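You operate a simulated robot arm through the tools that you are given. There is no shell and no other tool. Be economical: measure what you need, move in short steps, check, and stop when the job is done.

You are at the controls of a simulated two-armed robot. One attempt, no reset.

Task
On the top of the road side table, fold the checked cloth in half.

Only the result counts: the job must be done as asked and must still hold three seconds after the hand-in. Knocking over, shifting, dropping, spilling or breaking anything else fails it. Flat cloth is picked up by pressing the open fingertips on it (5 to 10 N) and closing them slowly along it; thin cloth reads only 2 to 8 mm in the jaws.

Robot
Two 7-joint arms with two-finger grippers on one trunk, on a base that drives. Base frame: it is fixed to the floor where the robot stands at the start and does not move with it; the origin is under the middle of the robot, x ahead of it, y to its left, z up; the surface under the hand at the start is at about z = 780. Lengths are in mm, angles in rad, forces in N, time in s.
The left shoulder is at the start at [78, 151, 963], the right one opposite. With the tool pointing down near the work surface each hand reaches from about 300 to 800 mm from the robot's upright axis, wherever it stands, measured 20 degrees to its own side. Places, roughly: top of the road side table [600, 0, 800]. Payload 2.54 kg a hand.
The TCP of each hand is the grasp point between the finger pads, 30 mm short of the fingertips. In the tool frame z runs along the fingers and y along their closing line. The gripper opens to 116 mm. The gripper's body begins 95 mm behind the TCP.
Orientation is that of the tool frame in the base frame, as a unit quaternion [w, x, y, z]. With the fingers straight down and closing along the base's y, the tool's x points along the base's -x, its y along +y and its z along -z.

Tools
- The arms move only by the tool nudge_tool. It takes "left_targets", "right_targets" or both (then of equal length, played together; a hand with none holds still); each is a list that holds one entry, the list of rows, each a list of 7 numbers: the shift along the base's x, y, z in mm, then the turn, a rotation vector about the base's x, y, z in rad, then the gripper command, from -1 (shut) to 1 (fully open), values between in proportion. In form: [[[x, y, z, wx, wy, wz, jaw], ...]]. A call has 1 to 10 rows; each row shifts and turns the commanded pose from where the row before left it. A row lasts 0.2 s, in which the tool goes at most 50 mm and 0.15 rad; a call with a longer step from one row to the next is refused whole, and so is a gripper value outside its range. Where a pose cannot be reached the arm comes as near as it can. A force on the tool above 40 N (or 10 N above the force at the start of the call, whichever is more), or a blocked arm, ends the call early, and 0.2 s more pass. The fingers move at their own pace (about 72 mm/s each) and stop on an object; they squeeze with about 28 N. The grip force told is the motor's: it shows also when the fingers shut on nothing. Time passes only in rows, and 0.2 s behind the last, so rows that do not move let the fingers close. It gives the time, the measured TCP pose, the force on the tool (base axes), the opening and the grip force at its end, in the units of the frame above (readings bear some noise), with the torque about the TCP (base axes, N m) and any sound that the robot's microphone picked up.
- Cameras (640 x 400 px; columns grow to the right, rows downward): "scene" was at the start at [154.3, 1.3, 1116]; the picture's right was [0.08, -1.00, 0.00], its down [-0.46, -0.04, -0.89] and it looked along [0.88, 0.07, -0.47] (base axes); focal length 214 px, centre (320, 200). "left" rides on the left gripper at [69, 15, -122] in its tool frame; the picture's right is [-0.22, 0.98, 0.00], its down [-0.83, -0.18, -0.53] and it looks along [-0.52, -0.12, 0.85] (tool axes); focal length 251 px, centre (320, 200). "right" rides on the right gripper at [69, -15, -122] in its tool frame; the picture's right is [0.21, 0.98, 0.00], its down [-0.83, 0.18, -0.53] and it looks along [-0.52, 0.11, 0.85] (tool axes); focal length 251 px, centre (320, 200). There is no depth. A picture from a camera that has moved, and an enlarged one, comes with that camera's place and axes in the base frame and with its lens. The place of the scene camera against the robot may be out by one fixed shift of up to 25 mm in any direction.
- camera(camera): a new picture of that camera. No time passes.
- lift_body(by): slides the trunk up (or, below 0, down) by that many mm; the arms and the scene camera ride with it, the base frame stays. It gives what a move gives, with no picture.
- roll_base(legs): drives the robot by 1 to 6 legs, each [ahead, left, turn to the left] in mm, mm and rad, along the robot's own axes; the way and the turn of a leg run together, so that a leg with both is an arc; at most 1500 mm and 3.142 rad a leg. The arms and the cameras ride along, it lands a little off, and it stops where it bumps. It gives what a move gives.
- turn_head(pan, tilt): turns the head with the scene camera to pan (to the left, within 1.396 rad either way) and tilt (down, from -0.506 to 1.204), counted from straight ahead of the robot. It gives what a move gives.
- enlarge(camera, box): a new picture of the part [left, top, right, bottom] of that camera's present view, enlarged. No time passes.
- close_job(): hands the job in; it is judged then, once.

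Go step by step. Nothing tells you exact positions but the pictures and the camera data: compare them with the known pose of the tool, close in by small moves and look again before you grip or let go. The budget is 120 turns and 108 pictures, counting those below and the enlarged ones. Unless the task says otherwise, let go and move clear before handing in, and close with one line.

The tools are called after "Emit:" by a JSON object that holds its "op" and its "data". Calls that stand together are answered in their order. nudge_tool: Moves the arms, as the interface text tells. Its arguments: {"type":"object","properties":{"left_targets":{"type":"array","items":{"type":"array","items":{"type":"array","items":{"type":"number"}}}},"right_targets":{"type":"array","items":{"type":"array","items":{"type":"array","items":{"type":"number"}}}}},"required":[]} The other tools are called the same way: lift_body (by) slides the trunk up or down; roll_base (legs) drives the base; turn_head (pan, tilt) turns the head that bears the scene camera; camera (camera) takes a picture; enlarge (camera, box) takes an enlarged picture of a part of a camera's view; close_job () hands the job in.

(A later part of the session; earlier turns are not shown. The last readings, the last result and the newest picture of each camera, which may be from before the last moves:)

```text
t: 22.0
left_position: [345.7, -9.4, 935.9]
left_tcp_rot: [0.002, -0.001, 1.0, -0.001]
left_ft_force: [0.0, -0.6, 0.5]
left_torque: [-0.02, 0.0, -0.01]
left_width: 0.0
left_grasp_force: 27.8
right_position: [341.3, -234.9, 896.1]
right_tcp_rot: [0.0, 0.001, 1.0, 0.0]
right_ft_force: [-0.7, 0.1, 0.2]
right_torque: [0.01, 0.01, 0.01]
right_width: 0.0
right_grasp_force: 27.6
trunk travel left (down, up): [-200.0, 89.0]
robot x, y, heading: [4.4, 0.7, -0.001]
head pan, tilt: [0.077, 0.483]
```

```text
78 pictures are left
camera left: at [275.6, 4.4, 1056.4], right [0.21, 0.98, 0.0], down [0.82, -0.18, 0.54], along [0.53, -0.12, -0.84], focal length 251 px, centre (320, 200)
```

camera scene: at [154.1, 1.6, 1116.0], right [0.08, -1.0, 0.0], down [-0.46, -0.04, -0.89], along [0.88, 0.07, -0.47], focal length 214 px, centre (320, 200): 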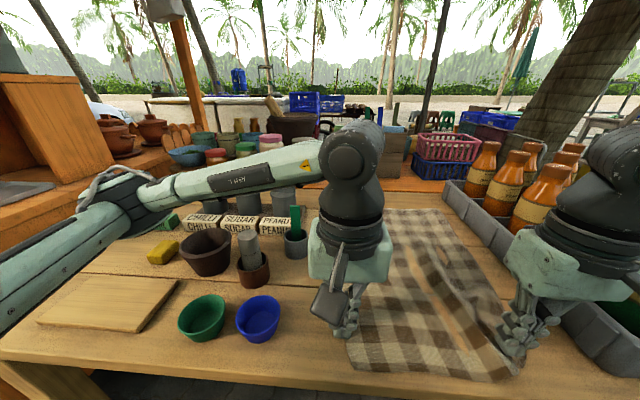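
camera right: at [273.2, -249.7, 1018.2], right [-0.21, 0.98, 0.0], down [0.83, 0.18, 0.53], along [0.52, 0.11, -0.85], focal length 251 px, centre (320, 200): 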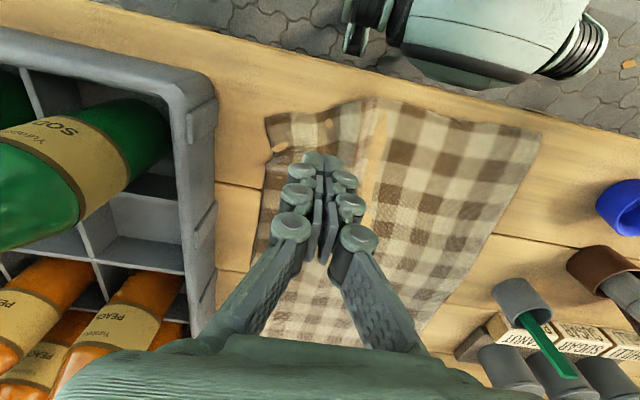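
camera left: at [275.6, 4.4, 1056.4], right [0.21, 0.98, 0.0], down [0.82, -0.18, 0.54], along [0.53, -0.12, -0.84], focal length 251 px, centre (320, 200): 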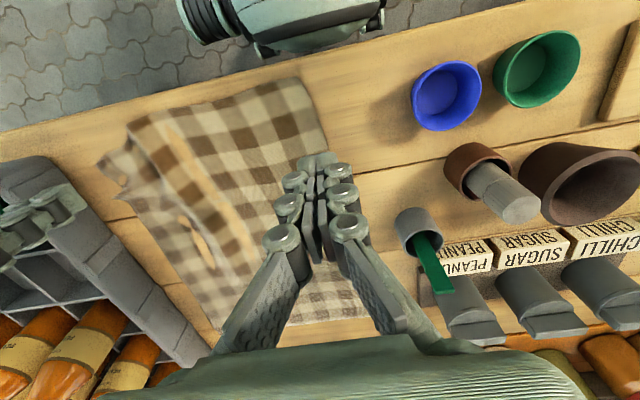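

The right hand is empty too: heavy force probably pushed the tips through the fold, and gentler pressure is needed. I'll look closely at how the cloth lies now.

Emit:
{"op": "nudge_tool", "data": {"left_targets": [[[20, 40, 20, 0, 0, 0, 0], [20, 40, 0, 0, 0, 0, 0], [0, 0, 0, 0, 0, 0, 0]]], "right_targets": [[[0, 0, 40, 0, 0, 0, 0], [0, 0, 40, 0, 0, 0, 0], [0, 0, 0, 0, 0, 0, 0]]]}}

Emit:
{"op": "turn_head", "data": {"pan": -0.15, "tilt": 0.75}}

Emit:
{"op": "camera", "data": {"camera": "scene"}}

Emit:
{"op": "camera", "data": {"camera": "left"}}

Emit:
{"op": "camera", "data": {"camera": "right"}}

```text
t: 22.8
left_position: [385.1, 71.4, 955.7]
left_tcp_rot: [0.002, -0.001, 1.0, -0.002]
left_ft_force: [-0.1, 1.2, 0.4]
left_torque: [-0.01, 0.0, -0.04]
left_width: 57.9
left_grasp_force: 0.1
right_position: [341.2, -235.8, 978.0]
right_tcp_rot: [0.0, 0.0, 1.0, 0.001]
right_ft_force: [-0.1, 0.1, 0.4]
right_torque: [-0.02, 0.01, 0.0]
right_width: 58.1
right_grasp_force: 0.0
trunk travel left (down, up): [-200.0, 89.0]
robot x, y, heading: [-2.5, 3.7, 0.009]
head pan, tilt: [0.077, 0.483]
```

```text
t: 23.6
left_position: [385.1, 72.1, 955.2]
left_tcp_rot: [0.002, -0.001, 1.0, -0.002]
left_ft_force: [0.7, -0.2, -0.6]
left_torque: [0.02, -0.01, -0.01]
left_width: 58.0
left_grasp_force: 0.2
right_position: [342.5, -234.7, 977.3]
right_tcp_rot: [0.0, -0.001, 1.0, 0.0]
right_ft_force: [0.5, 0.1, -0.2]
right_torque: [-0.01, -0.02, 0.03]
right_width: 57.9
right_grasp_force: 0.0
trunk travel left (down, up): [-200.0, 89.0]
robot x, y, heading: [4.9, 0.6, 0.002]
head pan, tilt: [-0.15, 0.75]
```

```text
77 pictures are left
camera scene: at [145.3, -18.0, 1092.7], right [-0.15, -0.99, 0.0], down [-0.67, 0.1, -0.73], along [0.72, -0.11, -0.68], focal length 214 px, centre (320, 200)
```

scene: 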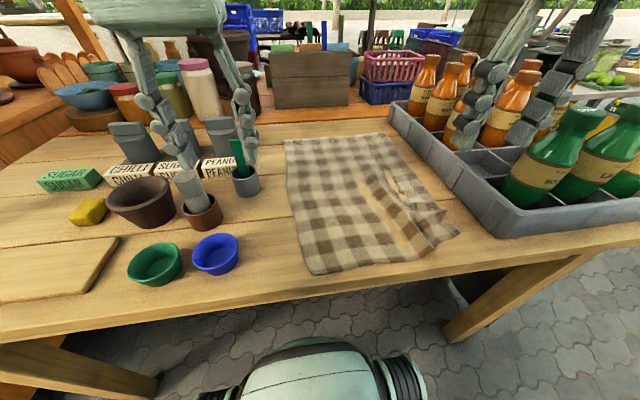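

```text
76 pictures are left
camera left: at [315.2, 86.6, 1075.8], right [0.21, 0.98, 0.0], down [0.82, -0.18, 0.54], along [0.53, -0.12, -0.84], focal length 251 px, centre (320, 200)
```

left: 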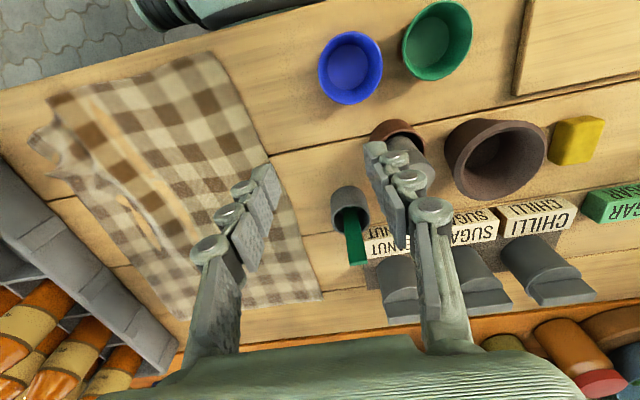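

```text
75 pictures are left
camera right: at [272.2, -250.0, 1098.9], right [-0.21, 0.98, 0.0], down [0.83, 0.18, 0.53], along [0.52, 0.11, -0.85], focal length 251 px, centre (320, 200)
```

right: 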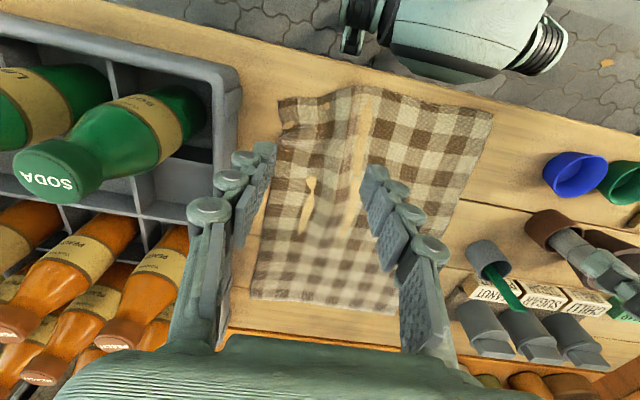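

The cloth has shifted about 30 mm toward me: near-left corner about (303, -28), near-right about (340, -286), far edge about x 725, with a wrinkle along its right side. I'll put the left hand at the near-left corner, press gently and drag it left to straighten the cloth.

Emit:
{"op": "nudge_tool", "data": {"left_targets": [[[-20, -40, -20, 0, 0, 0, -0.14], [-20, -40, -25, 0, 0, 0, -0.14], [-20, -40, -25, 0, 0, 0, -0.14], [-5, -14, -35, 0, 0, 0, -0.14], [0, 0, -28, 0, 0, 0, -0.14], [0, 0, 0, 0, 0, 0, -0.14]]]}}

Emit:
{"op": "camera", "data": {"camera": "left"}}

Emit:
{"op": "camera", "data": {"camera": "scene"}}

```text
refused: row 2 steps farther than a row can; nothing moved
```

```text
74 pictures are left
camera left: at [315.2, 86.6, 1075.8], right [0.21, 0.98, 0.0], down [0.82, -0.18, 0.54], along [0.53, -0.12, -0.84], focal length 251 px, centre (320, 200)
```

left: 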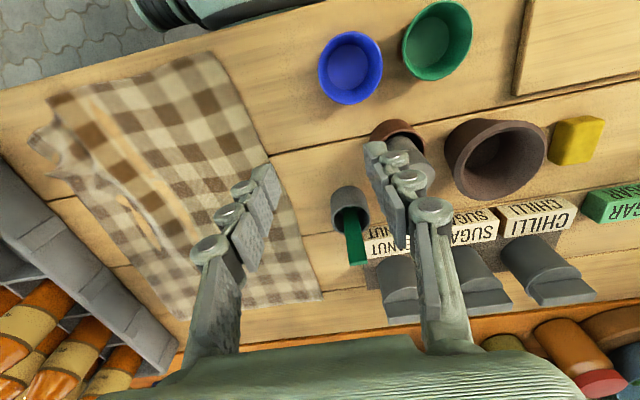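

```text
73 pictures are left
camera scene: at [145.3, -18.0, 1092.7], right [-0.15, -0.99, 0.0], down [-0.67, 0.1, -0.73], along [0.72, -0.11, -0.68], focal length 214 px, centre (320, 200)
```

scene: 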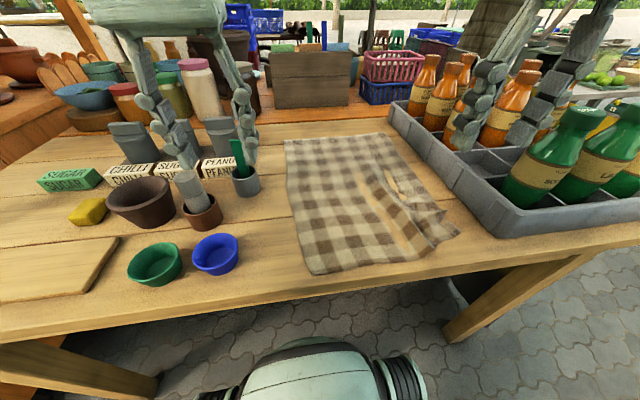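

That call was refused because one step was too long. I'll repeat it with shorter steps.

Emit:
{"op": "nudge_tool", "data": {"left_targets": [[[-15, -30, -20, 0, 0, 0, -0.14], [-15, -30, -20, 0, 0, 0, -0.14], [-15, -30, -20, 0, 0, 0, -0.14], [-15, -30, -20, 0, 0, 0, -0.14], [-5, -14, -25, 0, 0, 0, -0.14], [0, 0, -28, 0, 0, 0, -0.14], [0, 0, 0, 0, 0, 0, -0.14]]]}}

Emit:
{"op": "camera", "data": {"camera": "left"}}

```text
t: 25.2
left_position: [321.6, -65.3, 823.7]
left_tcp_rot: [0.001, -0.001, 1.0, -0.001]
left_ft_force: [-0.9, 0.2, 0.8]
left_torque: [0.01, -0.03, 0.02]
left_width: 49.7
left_grasp_force: 0.0
right_position: [342.5, -234.7, 977.0]
right_tcp_rot: [0.0, 0.0, 1.0, -0.001]
right_ft_force: [-0.8, 0.6, -0.4]
right_torque: [-0.01, 0.04, 0.04]
right_width: 57.8
right_grasp_force: 0.1
trunk travel left (down, up): [-200.0, 89.0]
robot x, y, heading: [-0.9, 0.8, -0.003]
head pan, tilt: [-0.15, 0.75]
```

```text
72 pictures are left
camera left: at [252.1, -50.1, 944.4], right [0.21, 0.98, 0.0], down [0.82, -0.18, 0.54], along [0.53, -0.12, -0.84], focal length 251 px, centre (320, 200)
```

left: 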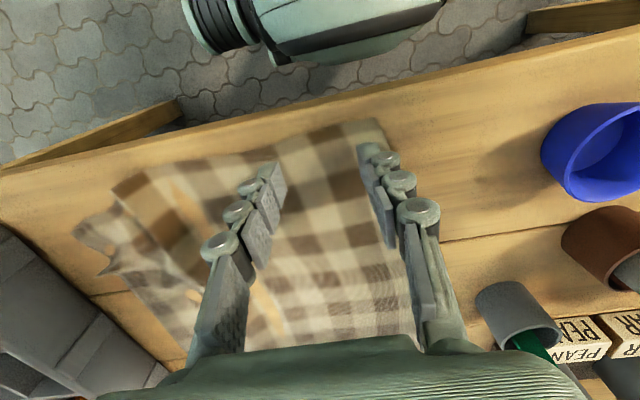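

The reach is fine and both tips are over the cloth. I'll go down to light contact.

Emit:
{"op": "nudge_tool", "data": {"left_targets": [[[0, 0, -5, 0, 0, 0, -0.14], [0, 0, -4, 0, 0, 0, -0.14], [0, 0, -2.5, 0, 0, 0, -0.14], [0, 0, -0.7, 0, 0, 0, -0.14], [0, 0, 0, 0, 0, 0, -0.14]]]}}

```text
t: 26.4
left_position: [321.2, -63.7, 812.9]
left_tcp_rot: [0.002, -0.001, 1.0, -0.002]
left_ft_force: [-0.1, 0.6, -0.1]
left_torque: [-0.03, -0.01, 0.01]
left_width: 49.7
left_grasp_force: 0.1
right_position: [341.2, -234.6, 977.4]
right_tcp_rot: [0.0, 0.0, 1.0, 0.0]
right_ft_force: [-0.3, 0.2, -0.5]
right_torque: [0.0, -0.03, 0.0]
right_width: 57.9
right_grasp_force: 0.0
trunk travel left (down, up): [-200.0, 89.0]
robot x, y, heading: [-1.4, 1.0, -0.0]
head pan, tilt: [-0.15, 0.75]
```

Emit:
{"op": "nudge_tool", "data": {"left_targets": [[[0, 0, -1.5, 0, 0, 0, -0.14], [0, 0, 0, 0, 0, 0, -0.14]]]}}

Emit:
{"op": "nudge_tool", "data": {"left_targets": [[[0, 0, -0.5, 0, 0, 0, -0.14], [0, 0, 0, 0, 0, 0, -0.14]]]}}

```text
t: 27.0
left_position: [322.0, -64.3, 812.9]
left_tcp_rot: [0.002, -0.001, 1.0, -0.002]
left_ft_force: [-0.2, 0.7, 0.7]
left_torque: [-0.01, -0.01, -0.02]
left_width: 49.7
left_grasp_force: 0.1
right_position: [341.8, -234.6, 977.1]
right_tcp_rot: [0.0, 0.0, 1.0, 0.001]
right_ft_force: [-0.3, -0.3, -0.3]
right_torque: [0.0, 0.0, -0.02]
right_width: 57.9
right_grasp_force: 0.1
trunk travel left (down, up): [-200.0, 89.0]
robot x, y, heading: [-4.0, 2.4, -0.003]
head pan, tilt: [-0.15, 0.75]
```

```text
t: 27.6
left_position: [322.2, -63.8, 812.1]
left_tcp_rot: [0.001, -0.001, 1.0, -0.002]
left_ft_force: [0.2, -0.5, -0.3]
left_torque: [-0.01, 0.02, 0.0]
left_width: 49.9
left_grasp_force: 0.0
right_position: [341.8, -234.4, 976.8]
right_tcp_rot: [0.001, 0.0, 1.0, 0.0]
right_ft_force: [0.0, 0.2, 1.5]
right_torque: [0.01, -0.01, 0.03]
right_width: 58.2
right_grasp_force: 0.0
trunk travel left (down, up): [-200.0, 89.0]
robot x, y, heading: [1.8, 1.7, -0.002]
head pan, tilt: [-0.15, 0.75]
```

Emit:
{"op": "nudge_tool", "data": {"left_targets": [[[0, 0, -0.8, 0, 0, 0, -0.14], [0, 0, 0, 0, 0, 0, -0.14]]]}}

Emit:
{"op": "nudge_tool", "data": {"left_targets": [[[0, 0, -0.5, 0, 0, 0, -0.14], [0, 0, 0, 0, 0, 0, -0.14]]]}}

```text
t: 28.2
left_position: [321.9, -64.1, 810.7]
left_tcp_rot: [0.003, -0.001, 1.0, -0.003]
left_ft_force: [-0.1, 0.5, 0.7]
left_torque: [0.05, 0.0, 0.0]
left_width: 50.1
left_grasp_force: 0.1
right_position: [340.7, -236.5, 976.5]
right_tcp_rot: [0.001, 0.0, 1.0, 0.0]
right_ft_force: [-0.2, 0.3, -0.4]
right_torque: [-0.02, -0.01, -0.01]
right_width: 58.1
right_grasp_force: 0.1
trunk travel left (down, up): [-200.0, 89.0]
robot x, y, heading: [-0.5, -2.0, 0.008]
head pan, tilt: [-0.15, 0.75]
```

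```text
t: 28.8
left_position: [323.0, -63.8, 810.0]
left_tcp_rot: [0.002, -0.001, 1.0, -0.002]
left_ft_force: [-0.5, 1.8, 10.5]
left_torque: [0.24, -0.01, 0.02]
left_width: 50.1
left_grasp_force: 3.5
right_position: [340.5, -234.1, 976.9]
right_tcp_rot: [0.002, 0.0, 1.0, 0.0]
right_ft_force: [-0.3, 0.1, -0.8]
right_torque: [-0.02, -0.01, 0.0]
right_width: 57.8
right_grasp_force: 0.1
trunk travel left (down, up): [-200.0, 89.0]
robot x, y, heading: [0.5, 2.4, 0.004]
head pan, tilt: [-0.15, 0.75]
```

Contact is at about 10 N. I'll drag the corner left slowly.

Emit:
{"op": "nudge_tool", "data": {"left_targets": [[[0, 5, 0, 0, 0, 0, -0.14], [0, 6, 0, 0, 0, 0, -0.14], [0, 6, 0, 0, 0, 0, -0.14], [0, 6, 0, 0, 0, 0, -0.14], [0, 6, 0, 0, 0, 0, -0.14], [0, 6, 0, 0, 0, 0, -0.14], [0, 0, 0, 0, 0, 0, -0.14]]]}}

Emit:
{"op": "camera", "data": {"camera": "left"}}

Emit:
{"op": "camera", "data": {"camera": "right"}}

```text
t: 30.4
left_position: [322.9, -30.1, 811.5]
left_tcp_rot: [0.002, 0.0, 1.0, -0.002]
left_ft_force: [-0.3, -0.3, -0.3]
left_torque: [0.0, -0.01, -0.01]
left_width: 49.9
left_grasp_force: 0.1
right_position: [342.0, -234.8, 976.8]
right_tcp_rot: [0.0, 0.0, 1.0, 0.0]
right_ft_force: [-0.1, 0.4, -1.2]
right_torque: [-0.03, 0.01, -0.01]
right_width: 58.1
right_grasp_force: 0.1
trunk travel left (down, up): [-200.0, 89.0]
robot x, y, heading: [1.3, 2.3, 0.002]
head pan, tilt: [-0.15, 0.75]
```

```text
71 pictures are left
camera left: at [252.3, -14.1, 932.1], right [0.21, 0.98, 0.0], down [0.82, -0.18, 0.54], along [0.52, -0.12, -0.84], focal length 251 px, centre (320, 200)
```

left: 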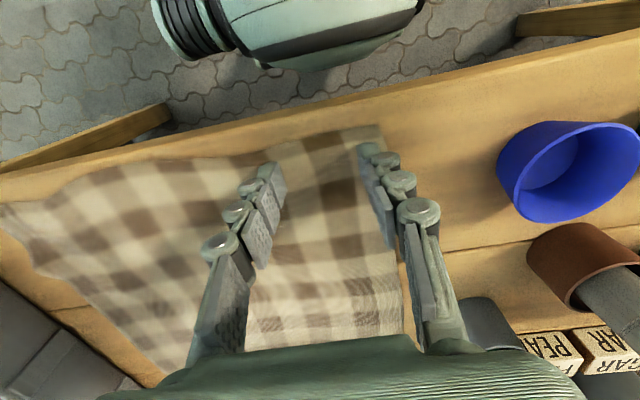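

```text
70 pictures are left
camera right: at [272.3, -250.0, 1098.9], right [-0.21, 0.98, 0.0], down [0.83, 0.18, 0.53], along [0.52, 0.11, -0.85], focal length 251 px, centre (320, 200)
```

right: 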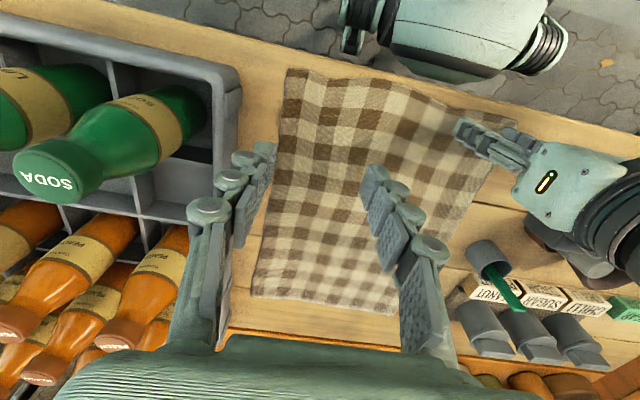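

The drag worked well: the cloth is flat again with its near edge at x ≈ 302, y from -281 to 10. Now I'll pinch with the left hand, pressing lightly and closing in small stages.

Emit:
{"op": "nudge_tool", "data": {"left_targets": [[[0, 0, -0.6, 0, 0, 0, -0.14], [0, 0, 0, 0, 0, 0, -0.14]]]}}

Emit:
{"op": "nudge_tool", "data": {"left_targets": [[[0, 0, -0.4, 0, 0, 0, -0.18], [0, 0, 0, 0, 0, 0, -0.2]]]}}

```text
t: 31.0
left_position: [321.4, -28.0, 811.0]
left_tcp_rot: [0.001, -0.001, 1.0, -0.002]
left_ft_force: [1.4, -0.4, -0.3]
left_torque: [0.02, 0.0, 0.0]
left_width: 49.8
left_grasp_force: 0.0
right_position: [341.1, -234.5, 977.7]
right_tcp_rot: [0.0, 0.0, 1.0, 0.0]
right_ft_force: [-0.6, 0.3, -0.9]
right_torque: [0.0, 0.0, 0.0]
right_width: 57.9
right_grasp_force: 0.1
trunk travel left (down, up): [-200.0, 89.0]
robot x, y, heading: [-3.8, 0.9, -0.003]
head pan, tilt: [-0.15, 0.75]
```

```text
t: 31.6
left_position: [322.6, -29.5, 812.1]
left_tcp_rot: [0.003, -0.002, 1.0, -0.001]
left_ft_force: [0.9, 0.8, 10.0]
left_torque: [0.16, -0.04, 0.0]
left_width: 47.2
left_grasp_force: 0.4
right_position: [341.1, -234.5, 976.7]
right_tcp_rot: [0.001, -0.001, 1.0, 0.0]
right_ft_force: [-0.6, 0.5, 0.1]
right_torque: [0.0, -0.02, 0.0]
right_width: 57.9
right_grasp_force: 0.0
trunk travel left (down, up): [-200.0, 89.0]
robot x, y, heading: [1.2, 0.1, -0.001]
head pan, tilt: [-0.15, 0.75]
```

The load sits mostly on the outer finger. I'll level by a hair and keep closing.

Emit:
{"op": "nudge_tool", "data": {"left_targets": [[[0, 0, -0.2, 0.004, 0, 0, -0.22], [0, 0, 0, 0, 0, 0, -0.25]]]}}

Emit:
{"op": "nudge_tool", "data": {"left_targets": [[[0, 0, 0, 0, 0, 0, -0.28], [0, 0, 0, 0, 0, 0, -0.31]]]}}

Emit:
{"op": "enlarge", "data": {"camera": "left", "box": [220, 110, 420, 235]}}

```text
t: 32.2
left_position: [322.0, -28.7, 810.2]
left_tcp_rot: [0.002, -0.001, 1.0, 0.001]
left_ft_force: [0.9, 0.8, 16.9]
left_torque: [0.0, -0.05, -0.01]
left_width: 44.1
left_grasp_force: 3.7
right_position: [340.5, -235.2, 978.9]
right_tcp_rot: [0.001, 0.0, 1.0, 0.0]
right_ft_force: [-0.5, -0.5, 0.8]
right_torque: [0.0, 0.03, 0.02]
right_width: 58.0
right_grasp_force: 0.1
trunk travel left (down, up): [-200.0, 89.0]
robot x, y, heading: [2.4, -1.4, 0.003]
head pan, tilt: [-0.15, 0.75]
```

```text
t: 32.8
left_position: [321.6, -28.5, 810.7]
left_tcp_rot: [0.003, -0.001, 1.0, 0.001]
left_ft_force: [2.0, 0.4, 18.4]
left_torque: [-0.05, -0.1, 0.04]
left_width: 40.6
left_grasp_force: 0.2
right_position: [340.9, -233.4, 978.0]
right_tcp_rot: [0.0, -0.001, 1.0, 0.0]
right_ft_force: [0.7, 0.2, 0.6]
right_torque: [-0.02, 0.01, -0.03]
right_width: 58.1
right_grasp_force: 0.0
trunk travel left (down, up): [-200.0, 89.0]
robot x, y, heading: [2.1, 1.8, -0.005]
head pan, tilt: [-0.15, 0.75]
```

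```text
3.20 times, centred on (320, 172) of left
camera zoom: at [251.2, -14.4, 931.3], right [0.21, 0.98, 0.0], down [0.82, -0.18, 0.54], along [0.53, -0.11, -0.84], focal length 805 px, centre (320, 288)
```

zoom: 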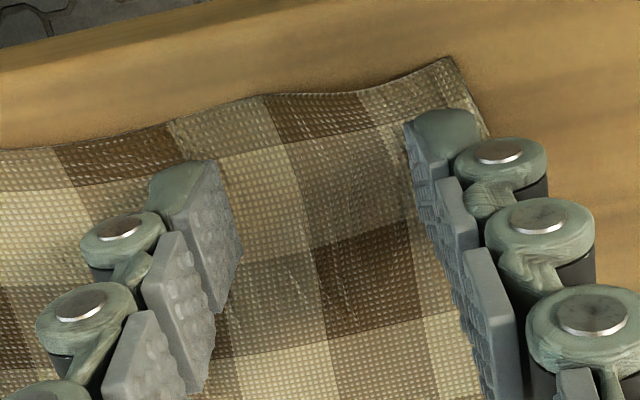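

A hump is starting and the load is balanced. I'll ease the pressure slightly and continue.

Emit:
{"op": "nudge_tool", "data": {"left_targets": [[[0, 0, 0.3, 0, 0, 0, -0.34], [0, 0, 0, 0, 0, 0, -0.37], [0, 0, 0, 0, 0, 0, -0.4]]]}}

Emit:
{"op": "nudge_tool", "data": {"left_targets": [[[0, 0, 0, 0, 0, 0, -0.43], [0, 0, 0, 0, 0, 0, -0.46], [0, 0, 0, 0, 0, 0, -0.49]]]}}

Emit:
{"op": "enlarge", "data": {"camera": "left", "box": [220, 110, 420, 235]}}

```text
t: 33.6
left_position: [320.8, -28.6, 812.0]
left_tcp_rot: [0.003, -0.001, 1.0, -0.001]
left_ft_force: [2.2, -0.9, 18.1]
left_torque: [-0.06, -0.08, 0.0]
left_width: 35.1
left_grasp_force: 0.8
right_position: [340.7, -235.8, 976.9]
right_tcp_rot: [0.001, -0.001, 1.0, -0.001]
right_ft_force: [-0.6, 0.0, 0.4]
right_torque: [0.01, -0.01, 0.01]
right_width: 58.3
right_grasp_force: 0.1
trunk travel left (down, up): [-200.0, 89.0]
robot x, y, heading: [-2.4, -3.9, -0.004]
head pan, tilt: [-0.15, 0.75]
```

```text
t: 34.4
left_position: [321.8, -28.6, 810.9]
left_tcp_rot: [0.003, -0.001, 1.0, 0.0]
left_ft_force: [1.1, 0.8, 18.6]
left_torque: [-0.05, -0.04, 0.0]
left_width: 28.7
left_grasp_force: 0.1
right_position: [340.2, -235.1, 976.6]
right_tcp_rot: [0.001, 0.0, 1.0, 0.0]
right_ft_force: [0.7, -0.9, 0.3]
right_torque: [0.0, -0.03, 0.01]
right_width: 57.9
right_grasp_force: 0.0
trunk travel left (down, up): [-200.0, 89.0]
robot x, y, heading: [-0.3, -0.1, -0.001]
head pan, tilt: [-0.15, 0.75]
```

```text
3.20 times, centred on (320, 172) of left
camera zoom: at [250.6, -13.9, 931.5], right [0.21, 0.98, 0.0], down [0.82, -0.18, 0.54], along [0.53, -0.11, -0.84], focal length 805 px, centre (320, 288)
```

zoom: 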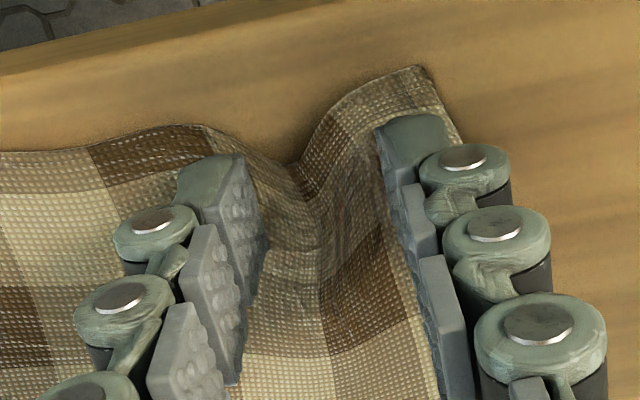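

This time the cloth rises between the fingers, and it is a true hump. The earlier right one had actually sunk. I'll keep closing.

Emit:
{"op": "nudge_tool", "data": {"left_targets": [[[0, 0, 0.2, 0, 0, 0, -0.52], [0, 0, 0, 0, 0, 0, -0.55], [0, 0, 0, 0, 0, 0, -0.58]]]}}

Emit:
{"op": "nudge_tool", "data": {"left_targets": [[[0, 0, 0, 0, 0, 0, -0.61], [0, 0, 0, 0, 0, 0, -0.64], [0, 0, 0, 0, 0, 0, -0.67]]]}}

Emit:
{"op": "enlarge", "data": {"camera": "left", "box": [220, 110, 420, 235]}}

```text
t: 35.2
left_position: [320.8, -28.5, 810.0]
left_tcp_rot: [0.003, -0.001, 1.0, 0.0]
left_ft_force: [-0.8, -0.7, 24.9]
left_torque: [-0.1, 0.0, -0.02]
left_width: 25.0
left_grasp_force: 4.1
right_position: [338.5, -234.8, 977.5]
right_tcp_rot: [0.001, 0.0, 1.0, 0.001]
right_ft_force: [-0.2, -0.3, 0.3]
right_torque: [0.01, 0.02, 0.01]
right_width: 58.2
right_grasp_force: 0.0
trunk travel left (down, up): [-200.0, 89.0]
robot x, y, heading: [-2.9, 1.8, 0.005]
head pan, tilt: [-0.15, 0.75]
```

```text
t: 36.0
left_position: [321.1, -28.0, 811.4]
left_tcp_rot: [0.003, -0.001, 1.0, 0.0]
left_ft_force: [0.0, -0.9, 21.7]
left_torque: [-0.07, 0.02, 0.01]
left_width: 19.7
left_grasp_force: 0.3
right_position: [341.2, -235.1, 977.2]
right_tcp_rot: [0.001, 0.0, 1.0, 0.0]
right_ft_force: [0.0, 0.2, -0.3]
right_torque: [0.02, -0.03, -0.01]
right_width: 57.9
right_grasp_force: 0.0
trunk travel left (down, up): [-200.0, 89.0]
robot x, y, heading: [-1.4, 0.4, 0.004]
head pan, tilt: [-0.15, 0.75]
```

```text
3.20 times, centred on (320, 172) of left
camera zoom: at [250.8, -13.7, 931.1], right [0.21, 0.98, 0.0], down [0.82, -0.18, 0.54], along [0.53, -0.11, -0.84], focal length 805 px, centre (320, 288)
```

zoom: 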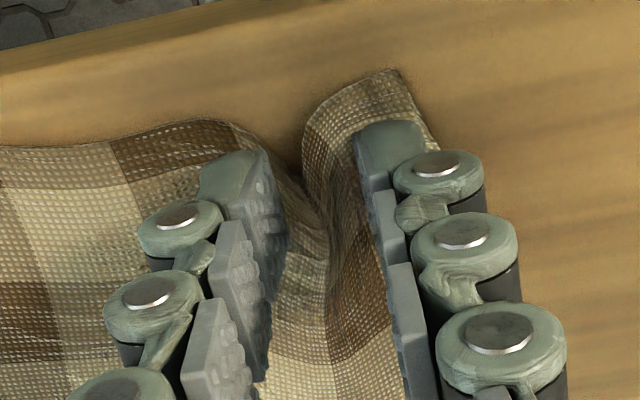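

A tall fold stands between the pads. I'll continue to close.

Emit:
{"op": "nudge_tool", "data": {"left_targets": [[[0, 0, 0.4, 0, 0, 0, -0.7], [0, 0, 0, 0, 0, 0, -0.73], [0, 0, 0, 0, 0, 0, -0.76], [0, 0, 0, 0, 0, 0, -0.79]]]}}

Emit:
{"op": "nudge_tool", "data": {"left_targets": [[[0, 0, 0, 0, 0, 0, -0.82], [0, 0, 0, 0, 0, 0, -0.85], [0, 0, 0, 0, 0, 0, -0.88]]]}}

Emit:
{"op": "enlarge", "data": {"camera": "left", "box": [220, 110, 420, 235]}}

```text
t: 37.0
left_position: [322.1, -29.0, 810.2]
left_tcp_rot: [0.003, -0.002, 1.0, 0.001]
left_ft_force: [-1.0, -0.2, 12.3]
left_torque: [-0.04, 0.03, -0.02]
left_width: 11.6
left_grasp_force: 0.0
right_position: [340.7, -234.6, 978.0]
right_tcp_rot: [0.0, 0.0, 1.0, 0.0]
right_ft_force: [0.3, -0.8, 0.0]
right_torque: [-0.01, -0.02, 0.02]
right_width: 58.0
right_grasp_force: 0.0
trunk travel left (down, up): [-200.0, 89.0]
robot x, y, heading: [-2.6, 0.8, 0.0]
head pan, tilt: [-0.15, 0.75]
```

```text
t: 37.8
left_position: [320.9, -28.6, 811.1]
left_tcp_rot: [0.002, -0.001, 1.0, 0.001]
left_ft_force: [-0.3, -0.1, 5.8]
left_torque: [0.0, -0.04, 0.01]
left_width: 7.3
left_grasp_force: 0.1
right_position: [340.0, -235.2, 977.2]
right_tcp_rot: [0.002, -0.001, 1.0, 0.0]
right_ft_force: [-0.5, 0.6, 0.0]
right_torque: [-0.04, 0.01, -0.03]
right_width: 58.0
right_grasp_force: 0.0
trunk travel left (down, up): [-200.0, 89.0]
robot x, y, heading: [3.8, -0.9, -0.001]
head pan, tilt: [-0.15, 0.75]
```

```text
3.20 times, centred on (320, 172) of left
camera zoom: at [252.4, -14.1, 930.8], right [0.21, 0.98, 0.0], down [0.82, -0.18, 0.54], along [0.53, -0.11, -0.84], focal length 805 px, centre (320, 288)
```

zoom: 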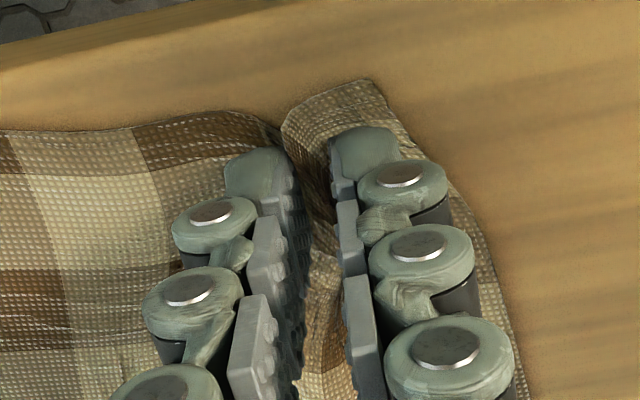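

The fold is caught between the pads, so I'll close fully.

Emit:
{"op": "nudge_tool", "data": {"left_targets": [[[0, 0, -0.2, 0, 0, 0, -0.92], [0, 0, -0.2, 0, 0, 0, -0.96], [0, 0, 0, 0, 0, 0, -1], [0, 0, 0, 0, 0, 0, -1], [0, 0, 0, 0, 0, 0, -1]]]}}

Emit:
{"op": "enlarge", "data": {"camera": "left", "box": [220, 110, 420, 235]}}

```text
t: 39.0
left_position: [321.8, -29.1, 810.2]
left_tcp_rot: [0.002, -0.001, 1.0, 0.0]
left_ft_force: [0.5, 0.6, -0.7]
left_torque: [-0.02, 0.0, -0.02]
left_width: 4.2
left_grasp_force: 35.0
right_position: [341.0, -234.3, 976.6]
right_tcp_rot: [0.001, 0.0, 1.0, 0.0]
right_ft_force: [1.3, 0.1, -1.4]
right_torque: [0.04, 0.01, 0.0]
right_width: 58.3
right_grasp_force: 0.0
trunk travel left (down, up): [-200.0, 89.0]
robot x, y, heading: [-1.0, 1.7, -0.002]
head pan, tilt: [-0.15, 0.75]
```

```text
3.20 times, centred on (320, 172) of left
camera zoom: at [252.2, -14.2, 931.6], right [0.21, 0.98, 0.0], down [0.82, -0.18, 0.54], along [0.53, -0.11, -0.84], focal length 805 px, centre (320, 288)
```

zoom: 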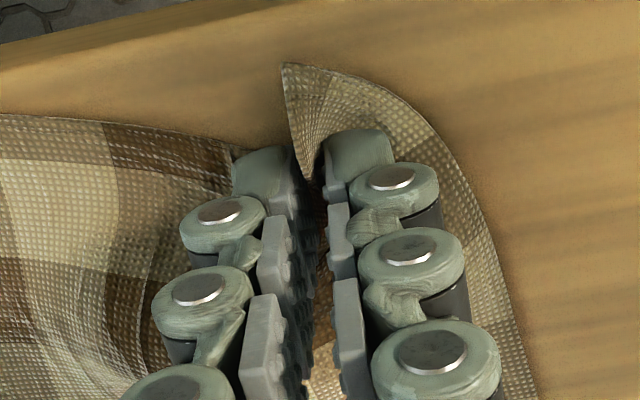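

The left hand now holds cloth: 4.2 mm wide at 35 N. Next is the right corner.

Emit:
{"op": "camera", "data": {"camera": "right"}}

Emit:
{"op": "camera", "data": {"camera": "scene"}}

```text
64 pictures are left
camera right: at [272.2, -249.9, 1098.9], right [-0.21, 0.98, 0.0], down [0.83, 0.18, 0.53], along [0.52, 0.11, -0.85], focal length 251 px, centre (320, 200)
```

right: 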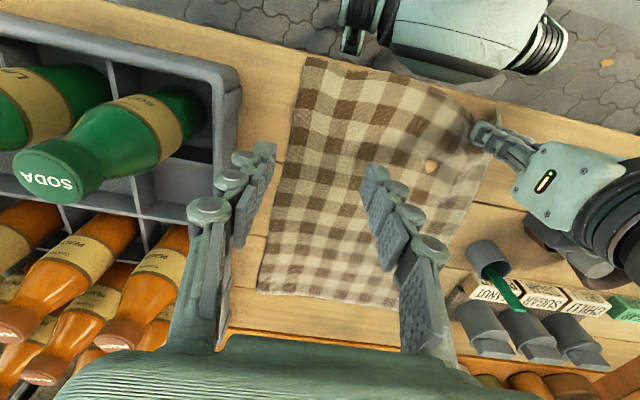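

```text
63 pictures are left
camera scene: at [145.2, -18.0, 1092.6], right [-0.15, -0.99, 0.0], down [-0.67, 0.1, -0.73], along [0.72, -0.11, -0.68], focal length 214 px, centre (320, 200)
```

scene: 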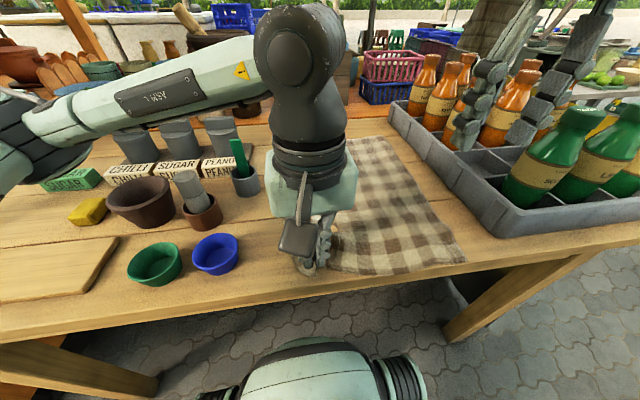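

The near-right corner is now at about (288, -261). I'll bring the right hand over it with a 50 mm jaw.

Emit:
{"op": "nudge_tool", "data": {"right_targets": [[[-10, 8, -30, 0, 0, 0, -0.14], [-10, 8, -35, 0, 0, 0, -0.14], [-13, 0, -40, 0, 0, 0, -0.14], [0, 0, -35, 0, 0, 0, -0.14], [0, 0, -14, 0, 0, 0, -0.14], [0, 0, 0, 0, 0, 0, -0.14]]], "left_targets": [[[0, 0, 0, 0, 0, 0, -1], [0, 0, 0, 0, 0, 0, -1], [0, 0, 0, 0, 0, 0, -1], [0, 0, 0, 0, 0, 0, -1], [0, 0, 0, 0, 0, 0, -1], [0, 0, 0, 0, 0, 0, -1]]]}}

Emit:
{"op": "camera", "data": {"camera": "right"}}

```text
t: 40.4
left_position: [321.9, -27.8, 810.5]
left_tcp_rot: [0.001, -0.001, 1.0, 0.001]
left_ft_force: [-0.3, 1.3, -0.2]
left_torque: [-0.08, 0.0, -0.04]
left_width: 4.0
left_grasp_force: 35.3
right_position: [311.1, -218.1, 824.5]
right_tcp_rot: [-0.001, 0.0, 1.0, 0.001]
right_ft_force: [0.1, 0.5, 0.0]
right_torque: [0.0, 0.02, -0.02]
right_width: 49.7
right_grasp_force: 0.0
trunk travel left (down, up): [-200.0, 89.0]
robot x, y, heading: [1.8, 1.3, 0.001]
head pan, tilt: [-0.15, 0.75]
```

```text
62 pictures are left
camera right: at [242.0, -233.8, 946.9], right [-0.21, 0.98, 0.0], down [0.83, 0.18, 0.53], along [0.52, 0.11, -0.85], focal length 251 px, centre (320, 200)
```

right: 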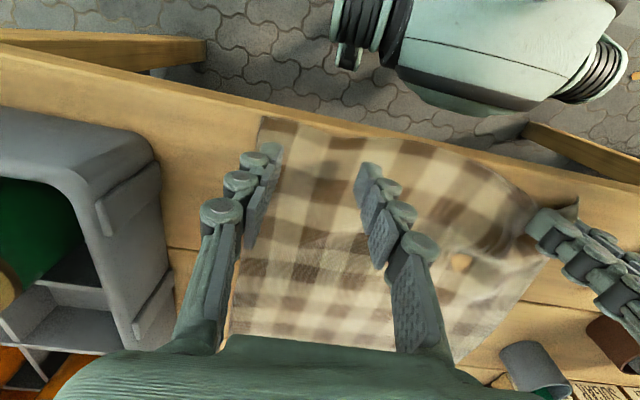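

The right hand is well placed. I'll go down to contact in small steps.

Emit:
{"op": "nudge_tool", "data": {"right_targets": [[[0, -3, -6, 0, 0, 0, -0.14], [0, 0, -4, 0, 0, 0, -0.14], [0, 0, -2.5, 0, 0, 0, -0.14], [0, 0, 0, 0, 0, 0, -0.14]]]}}

Emit:
{"op": "nudge_tool", "data": {"right_targets": [[[0, 0, -0.8, 0, 0, 0, -0.14], [0, 0, 0, 0, 0, 0, -0.14]]]}}

```text
t: 41.4
left_position: [322.7, -27.9, 810.7]
left_tcp_rot: [0.001, -0.001, 1.0, 0.0]
left_ft_force: [0.4, 3.6, 2.3]
left_torque: [0.22, 0.0, 0.04]
left_width: 2.8
left_grasp_force: 34.1
right_position: [313.8, -220.8, 813.3]
right_tcp_rot: [0.0, 0.001, 1.0, 0.0]
right_ft_force: [-0.2, 0.1, -0.5]
right_torque: [0.04, 0.0, 0.0]
right_width: 49.8
right_grasp_force: 0.0
right hand out of reach, approached as far as the arm can: row 1
trunk travel left (down, up): [-200.0, 89.0]
robot x, y, heading: [1.6, 0.0, 0.004]
head pan, tilt: [-0.15, 0.75]
```

```text
t: 42.0
left_position: [321.9, -28.2, 810.6]
left_tcp_rot: [0.003, -0.001, 1.0, 0.001]
left_ft_force: [0.7, 0.1, 0.7]
left_torque: [-0.01, 0.02, 0.04]
left_width: 3.4
left_grasp_force: 25.7
right_position: [315.0, -220.6, 814.0]
right_tcp_rot: [0.0, 0.0, 1.0, 0.0]
right_ft_force: [0.0, -0.6, 0.6]
right_torque: [-0.03, 0.02, 0.0]
right_width: 50.0
right_grasp_force: 0.1
trunk travel left (down, up): [-200.0, 89.0]
robot x, y, heading: [1.2, 2.1, 0.003]
head pan, tilt: [-0.15, 0.75]
```

The right hand is at the near limit of its reach, so I'll ease forward 4 mm and go down.

Emit:
{"op": "nudge_tool", "data": {"right_targets": [[[4, 0, -0.8, 0, 0, 0, -0.14], [0, 0, 0, 0, 0, 0, -0.14]]]}}

Emit:
{"op": "nudge_tool", "data": {"right_targets": [[[0, 0, -0.8, 0, 0, 0, -0.14], [0, 0, 0, 0, 0, 0, -0.14]]]}}

```text
t: 42.6
left_position: [322.2, -29.3, 811.2]
left_tcp_rot: [0.001, 0.0, 1.0, 0.0]
left_ft_force: [0.8, -6.6, 4.1]
left_torque: [-0.06, -0.02, -0.02]
left_width: 3.5
left_grasp_force: 34.5
right_position: [317.2, -220.8, 811.9]
right_tcp_rot: [0.001, 0.0, 1.0, 0.0]
right_ft_force: [0.2, 0.2, 0.0]
right_torque: [-0.01, -0.02, 0.01]
right_width: 50.1
right_grasp_force: 0.0
trunk travel left (down, up): [-200.0, 89.0]
robot x, y, heading: [-1.1, -1.1, 0.005]
head pan, tilt: [-0.15, 0.75]
```

```text
t: 43.2
left_position: [323.7, -28.9, 810.5]
left_tcp_rot: [0.002, 0.0, 1.0, 0.001]
left_ft_force: [0.4, -1.4, 1.1]
left_torque: [0.14, 0.01, -0.01]
left_width: 0.4
left_grasp_force: 24.1
right_position: [315.7, -219.5, 811.1]
right_tcp_rot: [0.0, 0.0, 1.0, 0.0]
right_ft_force: [-0.6, -0.1, -0.2]
right_torque: [-0.02, 0.01, -0.02]
right_width: 50.2
right_grasp_force: 0.1
trunk travel left (down, up): [-200.0, 89.0]
robot x, y, heading: [0.2, 0.2, -0.001]
head pan, tilt: [-0.15, 0.75]
```

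The left width has dropped to 0.4, so I'll check whether that hand still holds cloth.

Emit:
{"op": "enlarge", "data": {"camera": "left", "box": [170, 80, 420, 236]}}

Emit:
{"op": "camera", "data": {"camera": "right"}}

```text
2.56 times, centred on (295, 158) of left
camera zoom: at [252.3, -14.2, 931.5], right [0.21, 0.98, 0.0], down [0.82, -0.18, 0.54], along [0.53, -0.11, -0.84], focal length 644 px, centre (384, 308)
```

zoom: 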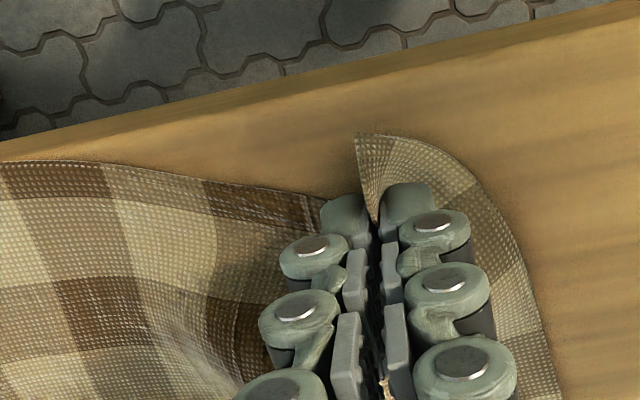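

```text
60 pictures are left
camera right: at [248.0, -235.8, 933.2], right [-0.21, 0.98, 0.0], down [0.83, 0.18, 0.53], along [0.52, 0.11, -0.85], focal length 251 px, centre (320, 200)
```

right: 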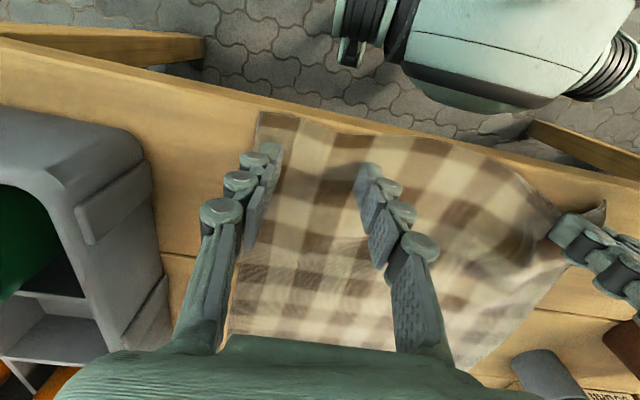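

The cloth still runs into the left jaws. I'll lift the left hand 15 mm off the table to ease it and confirm the hold.

Emit:
{"op": "nudge_tool", "data": {"left_targets": [[[0, 0, 3, 0, 0, 0, -1], [0, 0, 4, 0, 0, 0, -1], [0, 0, 4, 0, 0, 0, -1], [0, 0, 4, 0, 0, 0, -1], [0, 0, 0, 0, 0, 0, -1]]]}}

Emit:
{"op": "camera", "data": {"camera": "left"}}

```text
t: 44.4
left_position: [321.6, -28.6, 825.2]
left_tcp_rot: [0.002, -0.001, 1.0, 0.001]
left_ft_force: [-0.3, 0.9, -0.9]
left_torque: [-0.03, 0.03, -0.05]
left_width: 3.0
left_grasp_force: 25.2
right_position: [318.3, -220.8, 810.8]
right_tcp_rot: [0.0, 0.0, 1.0, 0.001]
right_ft_force: [0.0, -0.9, -0.5]
right_torque: [-0.01, 0.0, -0.01]
right_width: 49.4
right_grasp_force: 0.0
trunk travel left (down, up): [-200.0, 89.0]
robot x, y, heading: [-2.4, 1.3, 0.001]
head pan, tilt: [-0.15, 0.75]
```

```text
59 pictures are left
camera left: at [251.9, -14.6, 945.9], right [0.21, 0.98, 0.0], down [0.82, -0.18, 0.54], along [0.53, -0.11, -0.84], focal length 251 px, centre (320, 200)
```

left: 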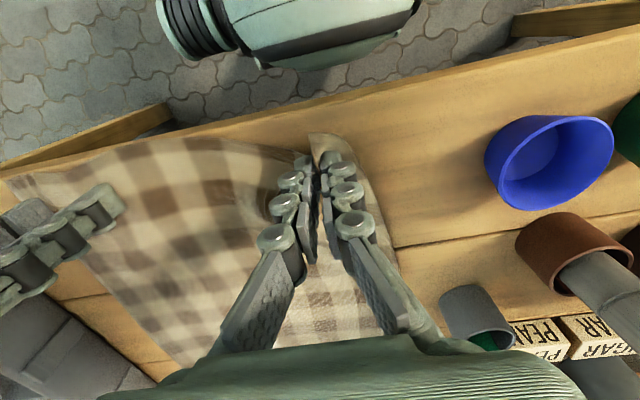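

The left grip holds. Now I'll bring the right hand into contact.

Emit:
{"op": "nudge_tool", "data": {"right_targets": [[[0, 0, -0.8, 0, 0, 0, -0.14], [0, 0, 0, 0, 0, 0, -0.14]]]}}

Emit:
{"op": "nudge_tool", "data": {"right_targets": [[[0, 0, -0.5, 0, 0, 0, -0.14], [0, 0, 0, 0, 0, 0, -0.14]]]}}

```text
t: 45.0
left_position: [321.7, -29.4, 824.8]
left_tcp_rot: [0.002, -0.001, 1.0, 0.001]
left_ft_force: [1.6, 0.1, -0.2]
left_torque: [-0.02, -0.01, 0.01]
left_width: 0.7
left_grasp_force: 22.9
right_position: [317.4, -220.4, 812.1]
right_tcp_rot: [0.001, 0.0, 1.0, 0.0]
right_ft_force: [0.1, 0.4, 0.9]
right_torque: [-0.02, 0.02, 0.0]
right_width: 49.6
right_grasp_force: 0.0
trunk travel left (down, up): [-200.0, 89.0]
robot x, y, heading: [-1.7, 0.4, -0.0]
head pan, tilt: [-0.15, 0.75]
```

```text
t: 45.6
left_position: [320.6, -28.3, 824.5]
left_tcp_rot: [0.003, -0.001, 1.0, 0.0]
left_ft_force: [-0.1, -0.1, -0.2]
left_torque: [-0.02, -0.05, 0.0]
left_width: 3.0
left_grasp_force: 25.8
right_position: [317.4, -221.1, 811.0]
right_tcp_rot: [0.002, -0.001, 1.0, 0.001]
right_ft_force: [-1.0, -0.3, 10.1]
right_torque: [-0.05, 0.0, 0.04]
right_width: 49.9
right_grasp_force: 0.6
trunk travel left (down, up): [-200.0, 89.0]
robot x, y, heading: [-1.0, 0.9, 0.001]
head pan, tilt: [-0.15, 0.75]
```

Contact is 10 N and balanced. I'll start closing slowly.

Emit:
{"op": "nudge_tool", "data": {"right_targets": [[[0, 0, -0.2, 0, 0, 0, -0.17], [0, 0, 0, 0, 0, 0, -0.2], [0, 0, 0, 0, 0, 0, -0.23]]]}}

Emit:
{"op": "nudge_tool", "data": {"right_targets": [[[0, 0, 0, 0, 0, 0, -0.26], [0, 0, 0, 0, 0, 0, -0.29], [0, 0, 0, 0, 0, 0, -0.32]]]}}

Emit:
{"op": "enlarge", "data": {"camera": "right", "box": [220, 110, 420, 235]}}

```text
t: 46.4
left_position: [321.8, -28.8, 825.8]
left_tcp_rot: [0.003, -0.001, 1.0, 0.001]
left_ft_force: [-0.6, 0.0, 2.4]
left_torque: [0.03, 0.03, 0.03]
left_width: 0.7
left_grasp_force: 27.9
right_position: [317.6, -220.0, 810.4]
right_tcp_rot: [0.001, 0.001, 1.0, 0.0]
right_ft_force: [1.0, -0.6, 29.3]
right_torque: [0.03, 0.13, -0.01]
right_width: 48.1
right_grasp_force: 5.8
trunk travel left (down, up): [-200.0, 89.0]
robot x, y, heading: [4.8, -3.9, 0.002]
head pan, tilt: [-0.15, 0.75]
```

```text
t: 47.2
left_position: [320.9, -28.5, 826.6]
left_tcp_rot: [0.001, -0.001, 1.0, -0.001]
left_ft_force: [1.0, -1.4, 3.8]
left_torque: [0.0, 0.04, -0.01]
left_width: 1.6
left_grasp_force: 31.1
right_position: [316.9, -221.1, 809.8]
right_tcp_rot: [0.0, 0.001, 1.0, 0.0]
right_ft_force: [1.5, 2.2, 27.4]
right_torque: [0.01, 0.08, -0.07]
right_width: 39.7
right_grasp_force: 8.1
trunk travel left (down, up): [-200.0, 89.0]
robot x, y, heading: [-2.4, 1.4, 0.001]
head pan, tilt: [-0.15, 0.75]
```

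```text
3.20 times, centred on (320, 172) of right
camera zoom: at [247.8, -235.5, 931.3], right [-0.21, 0.98, 0.0], down [0.83, 0.18, 0.53], along [0.52, 0.11, -0.84], focal length 805 px, centre (320, 288)
```

zoom: 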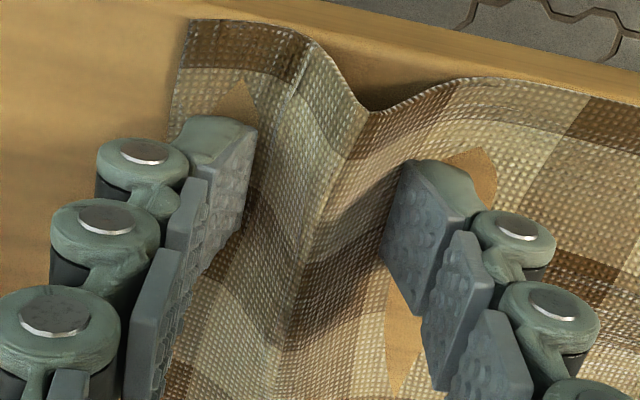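

A proper upward hump is forming, but 27 N is too hard. I'll ease off and continue.

Emit:
{"op": "nudge_tool", "data": {"right_targets": [[[0, 0, 0.6, 0, 0, 0, -0.34], [0, 0, 0, 0, 0, 0, -0.37], [0, 0, 0, 0, 0, 0, -0.4]]]}}

Emit:
{"op": "nudge_tool", "data": {"right_targets": [[[0, 0, 0.2, 0, 0, 0, -0.43], [0, 0, 0, 0, 0, 0, -0.46], [0, 0, 0, 0, 0, 0, -0.49]]]}}

Emit:
{"op": "enlarge", "data": {"camera": "right", "box": [220, 110, 420, 235]}}

```text
t: 48.0
left_position: [321.2, -28.2, 824.6]
left_tcp_rot: [0.003, -0.002, 1.0, 0.0]
left_ft_force: [-0.3, -4.6, -0.6]
left_torque: [-0.27, 0.02, -0.08]
left_width: 1.3
left_grasp_force: 24.2
right_position: [316.1, -220.7, 810.5]
right_tcp_rot: [0.0, 0.0, 1.0, 0.0]
right_ft_force: [0.6, 1.2, 8.0]
right_torque: [0.15, 0.03, -0.06]
right_width: 36.3
right_grasp_force: 0.4
trunk travel left (down, up): [-200.0, 89.0]
robot x, y, heading: [0.7, 1.9, -0.003]
head pan, tilt: [-0.15, 0.75]
```

```text
t: 48.8
left_position: [322.9, -28.6, 825.4]
left_tcp_rot: [0.003, -0.002, 1.0, 0.001]
left_ft_force: [-0.6, -3.6, -1.6]
left_torque: [-0.09, 0.04, -0.01]
left_width: 3.1
left_grasp_force: 26.2
right_position: [316.7, -220.6, 810.5]
right_tcp_rot: [0.001, -0.001, 1.0, 0.0]
right_ft_force: [1.9, 3.3, 12.3]
right_torque: [0.12, -0.01, -0.03]
right_width: 31.6
right_grasp_force: 1.0
trunk travel left (down, up): [-200.0, 89.0]
robot x, y, heading: [0.4, -1.9, -0.0]
head pan, tilt: [-0.15, 0.75]
```

```text
3.20 times, centred on (320, 172) of right
camera zoom: at [247.8, -235.1, 932.2], right [-0.21, 0.98, 0.0], down [0.82, 0.18, 0.54], along [0.52, 0.11, -0.84], focal length 805 px, centre (320, 288)
```

zoom: 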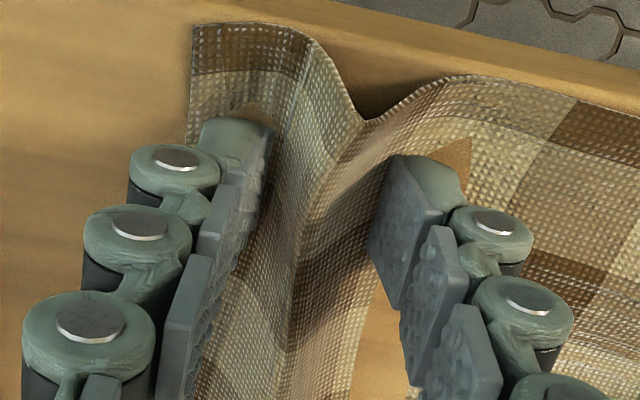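

The fold is good at 12 N. I'll keep closing.

Emit:
{"op": "nudge_tool", "data": {"right_targets": [[[0, 0, 0, 0, 0, 0, -0.52], [0, 0, 0, 0, 0, 0, -0.55], [0, 0, 0, 0, 0, 0, -0.58]]]}}

Emit:
{"op": "nudge_tool", "data": {"right_targets": [[[0, 0, 0, 0, 0, 0, -0.61], [0, 0, 0, 0, 0, 0, -0.64], [0, 0, 0, 0, 0, 0, -0.67]]]}}

Emit:
{"op": "enlarge", "data": {"camera": "right", "box": [220, 110, 420, 235]}}

```text
t: 49.6
left_position: [321.4, -29.8, 824.9]
left_tcp_rot: [0.002, -0.001, 1.0, 0.0]
left_ft_force: [-0.7, -8.8, 0.0]
left_torque: [-0.28, 0.03, -0.02]
left_width: 2.4
left_grasp_force: 24.7
right_position: [317.4, -220.4, 811.5]
right_tcp_rot: [0.001, 0.001, 1.0, 0.0]
right_ft_force: [2.6, 4.7, 16.3]
right_torque: [0.16, -0.01, -0.04]
right_width: 26.6
right_grasp_force: 1.2
trunk travel left (down, up): [-200.0, 89.0]
robot x, y, heading: [0.3, -0.6, 0.002]
head pan, tilt: [-0.15, 0.75]
```

```text
t: 50.4
left_position: [321.6, -28.7, 825.5]
left_tcp_rot: [0.003, -0.001, 1.0, 0.0]
left_ft_force: [-1.5, -7.8, -2.1]
left_torque: [-0.13, 0.03, -0.09]
left_width: 1.7
left_grasp_force: 25.5
right_position: [317.1, -219.4, 810.8]
right_tcp_rot: [0.002, 0.0, 1.0, 0.0]
right_ft_force: [4.2, 7.0, 24.5]
right_torque: [0.58, 0.07, -0.12]
right_width: 20.4
right_grasp_force: 1.1
trunk travel left (down, up): [-200.0, 89.0]
robot x, y, heading: [-0.9, 1.0, 0.004]
head pan, tilt: [-0.15, 0.75]
```

```text
3.20 times, centred on (320, 172) of right
camera zoom: at [247.7, -234.8, 932.6], right [-0.21, 0.98, 0.0], down [0.82, 0.18, 0.54], along [0.52, 0.11, -0.84], focal length 805 px, centre (320, 288)
```

zoom: 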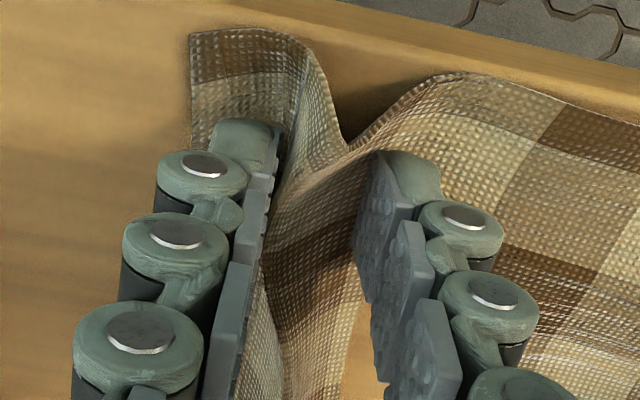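

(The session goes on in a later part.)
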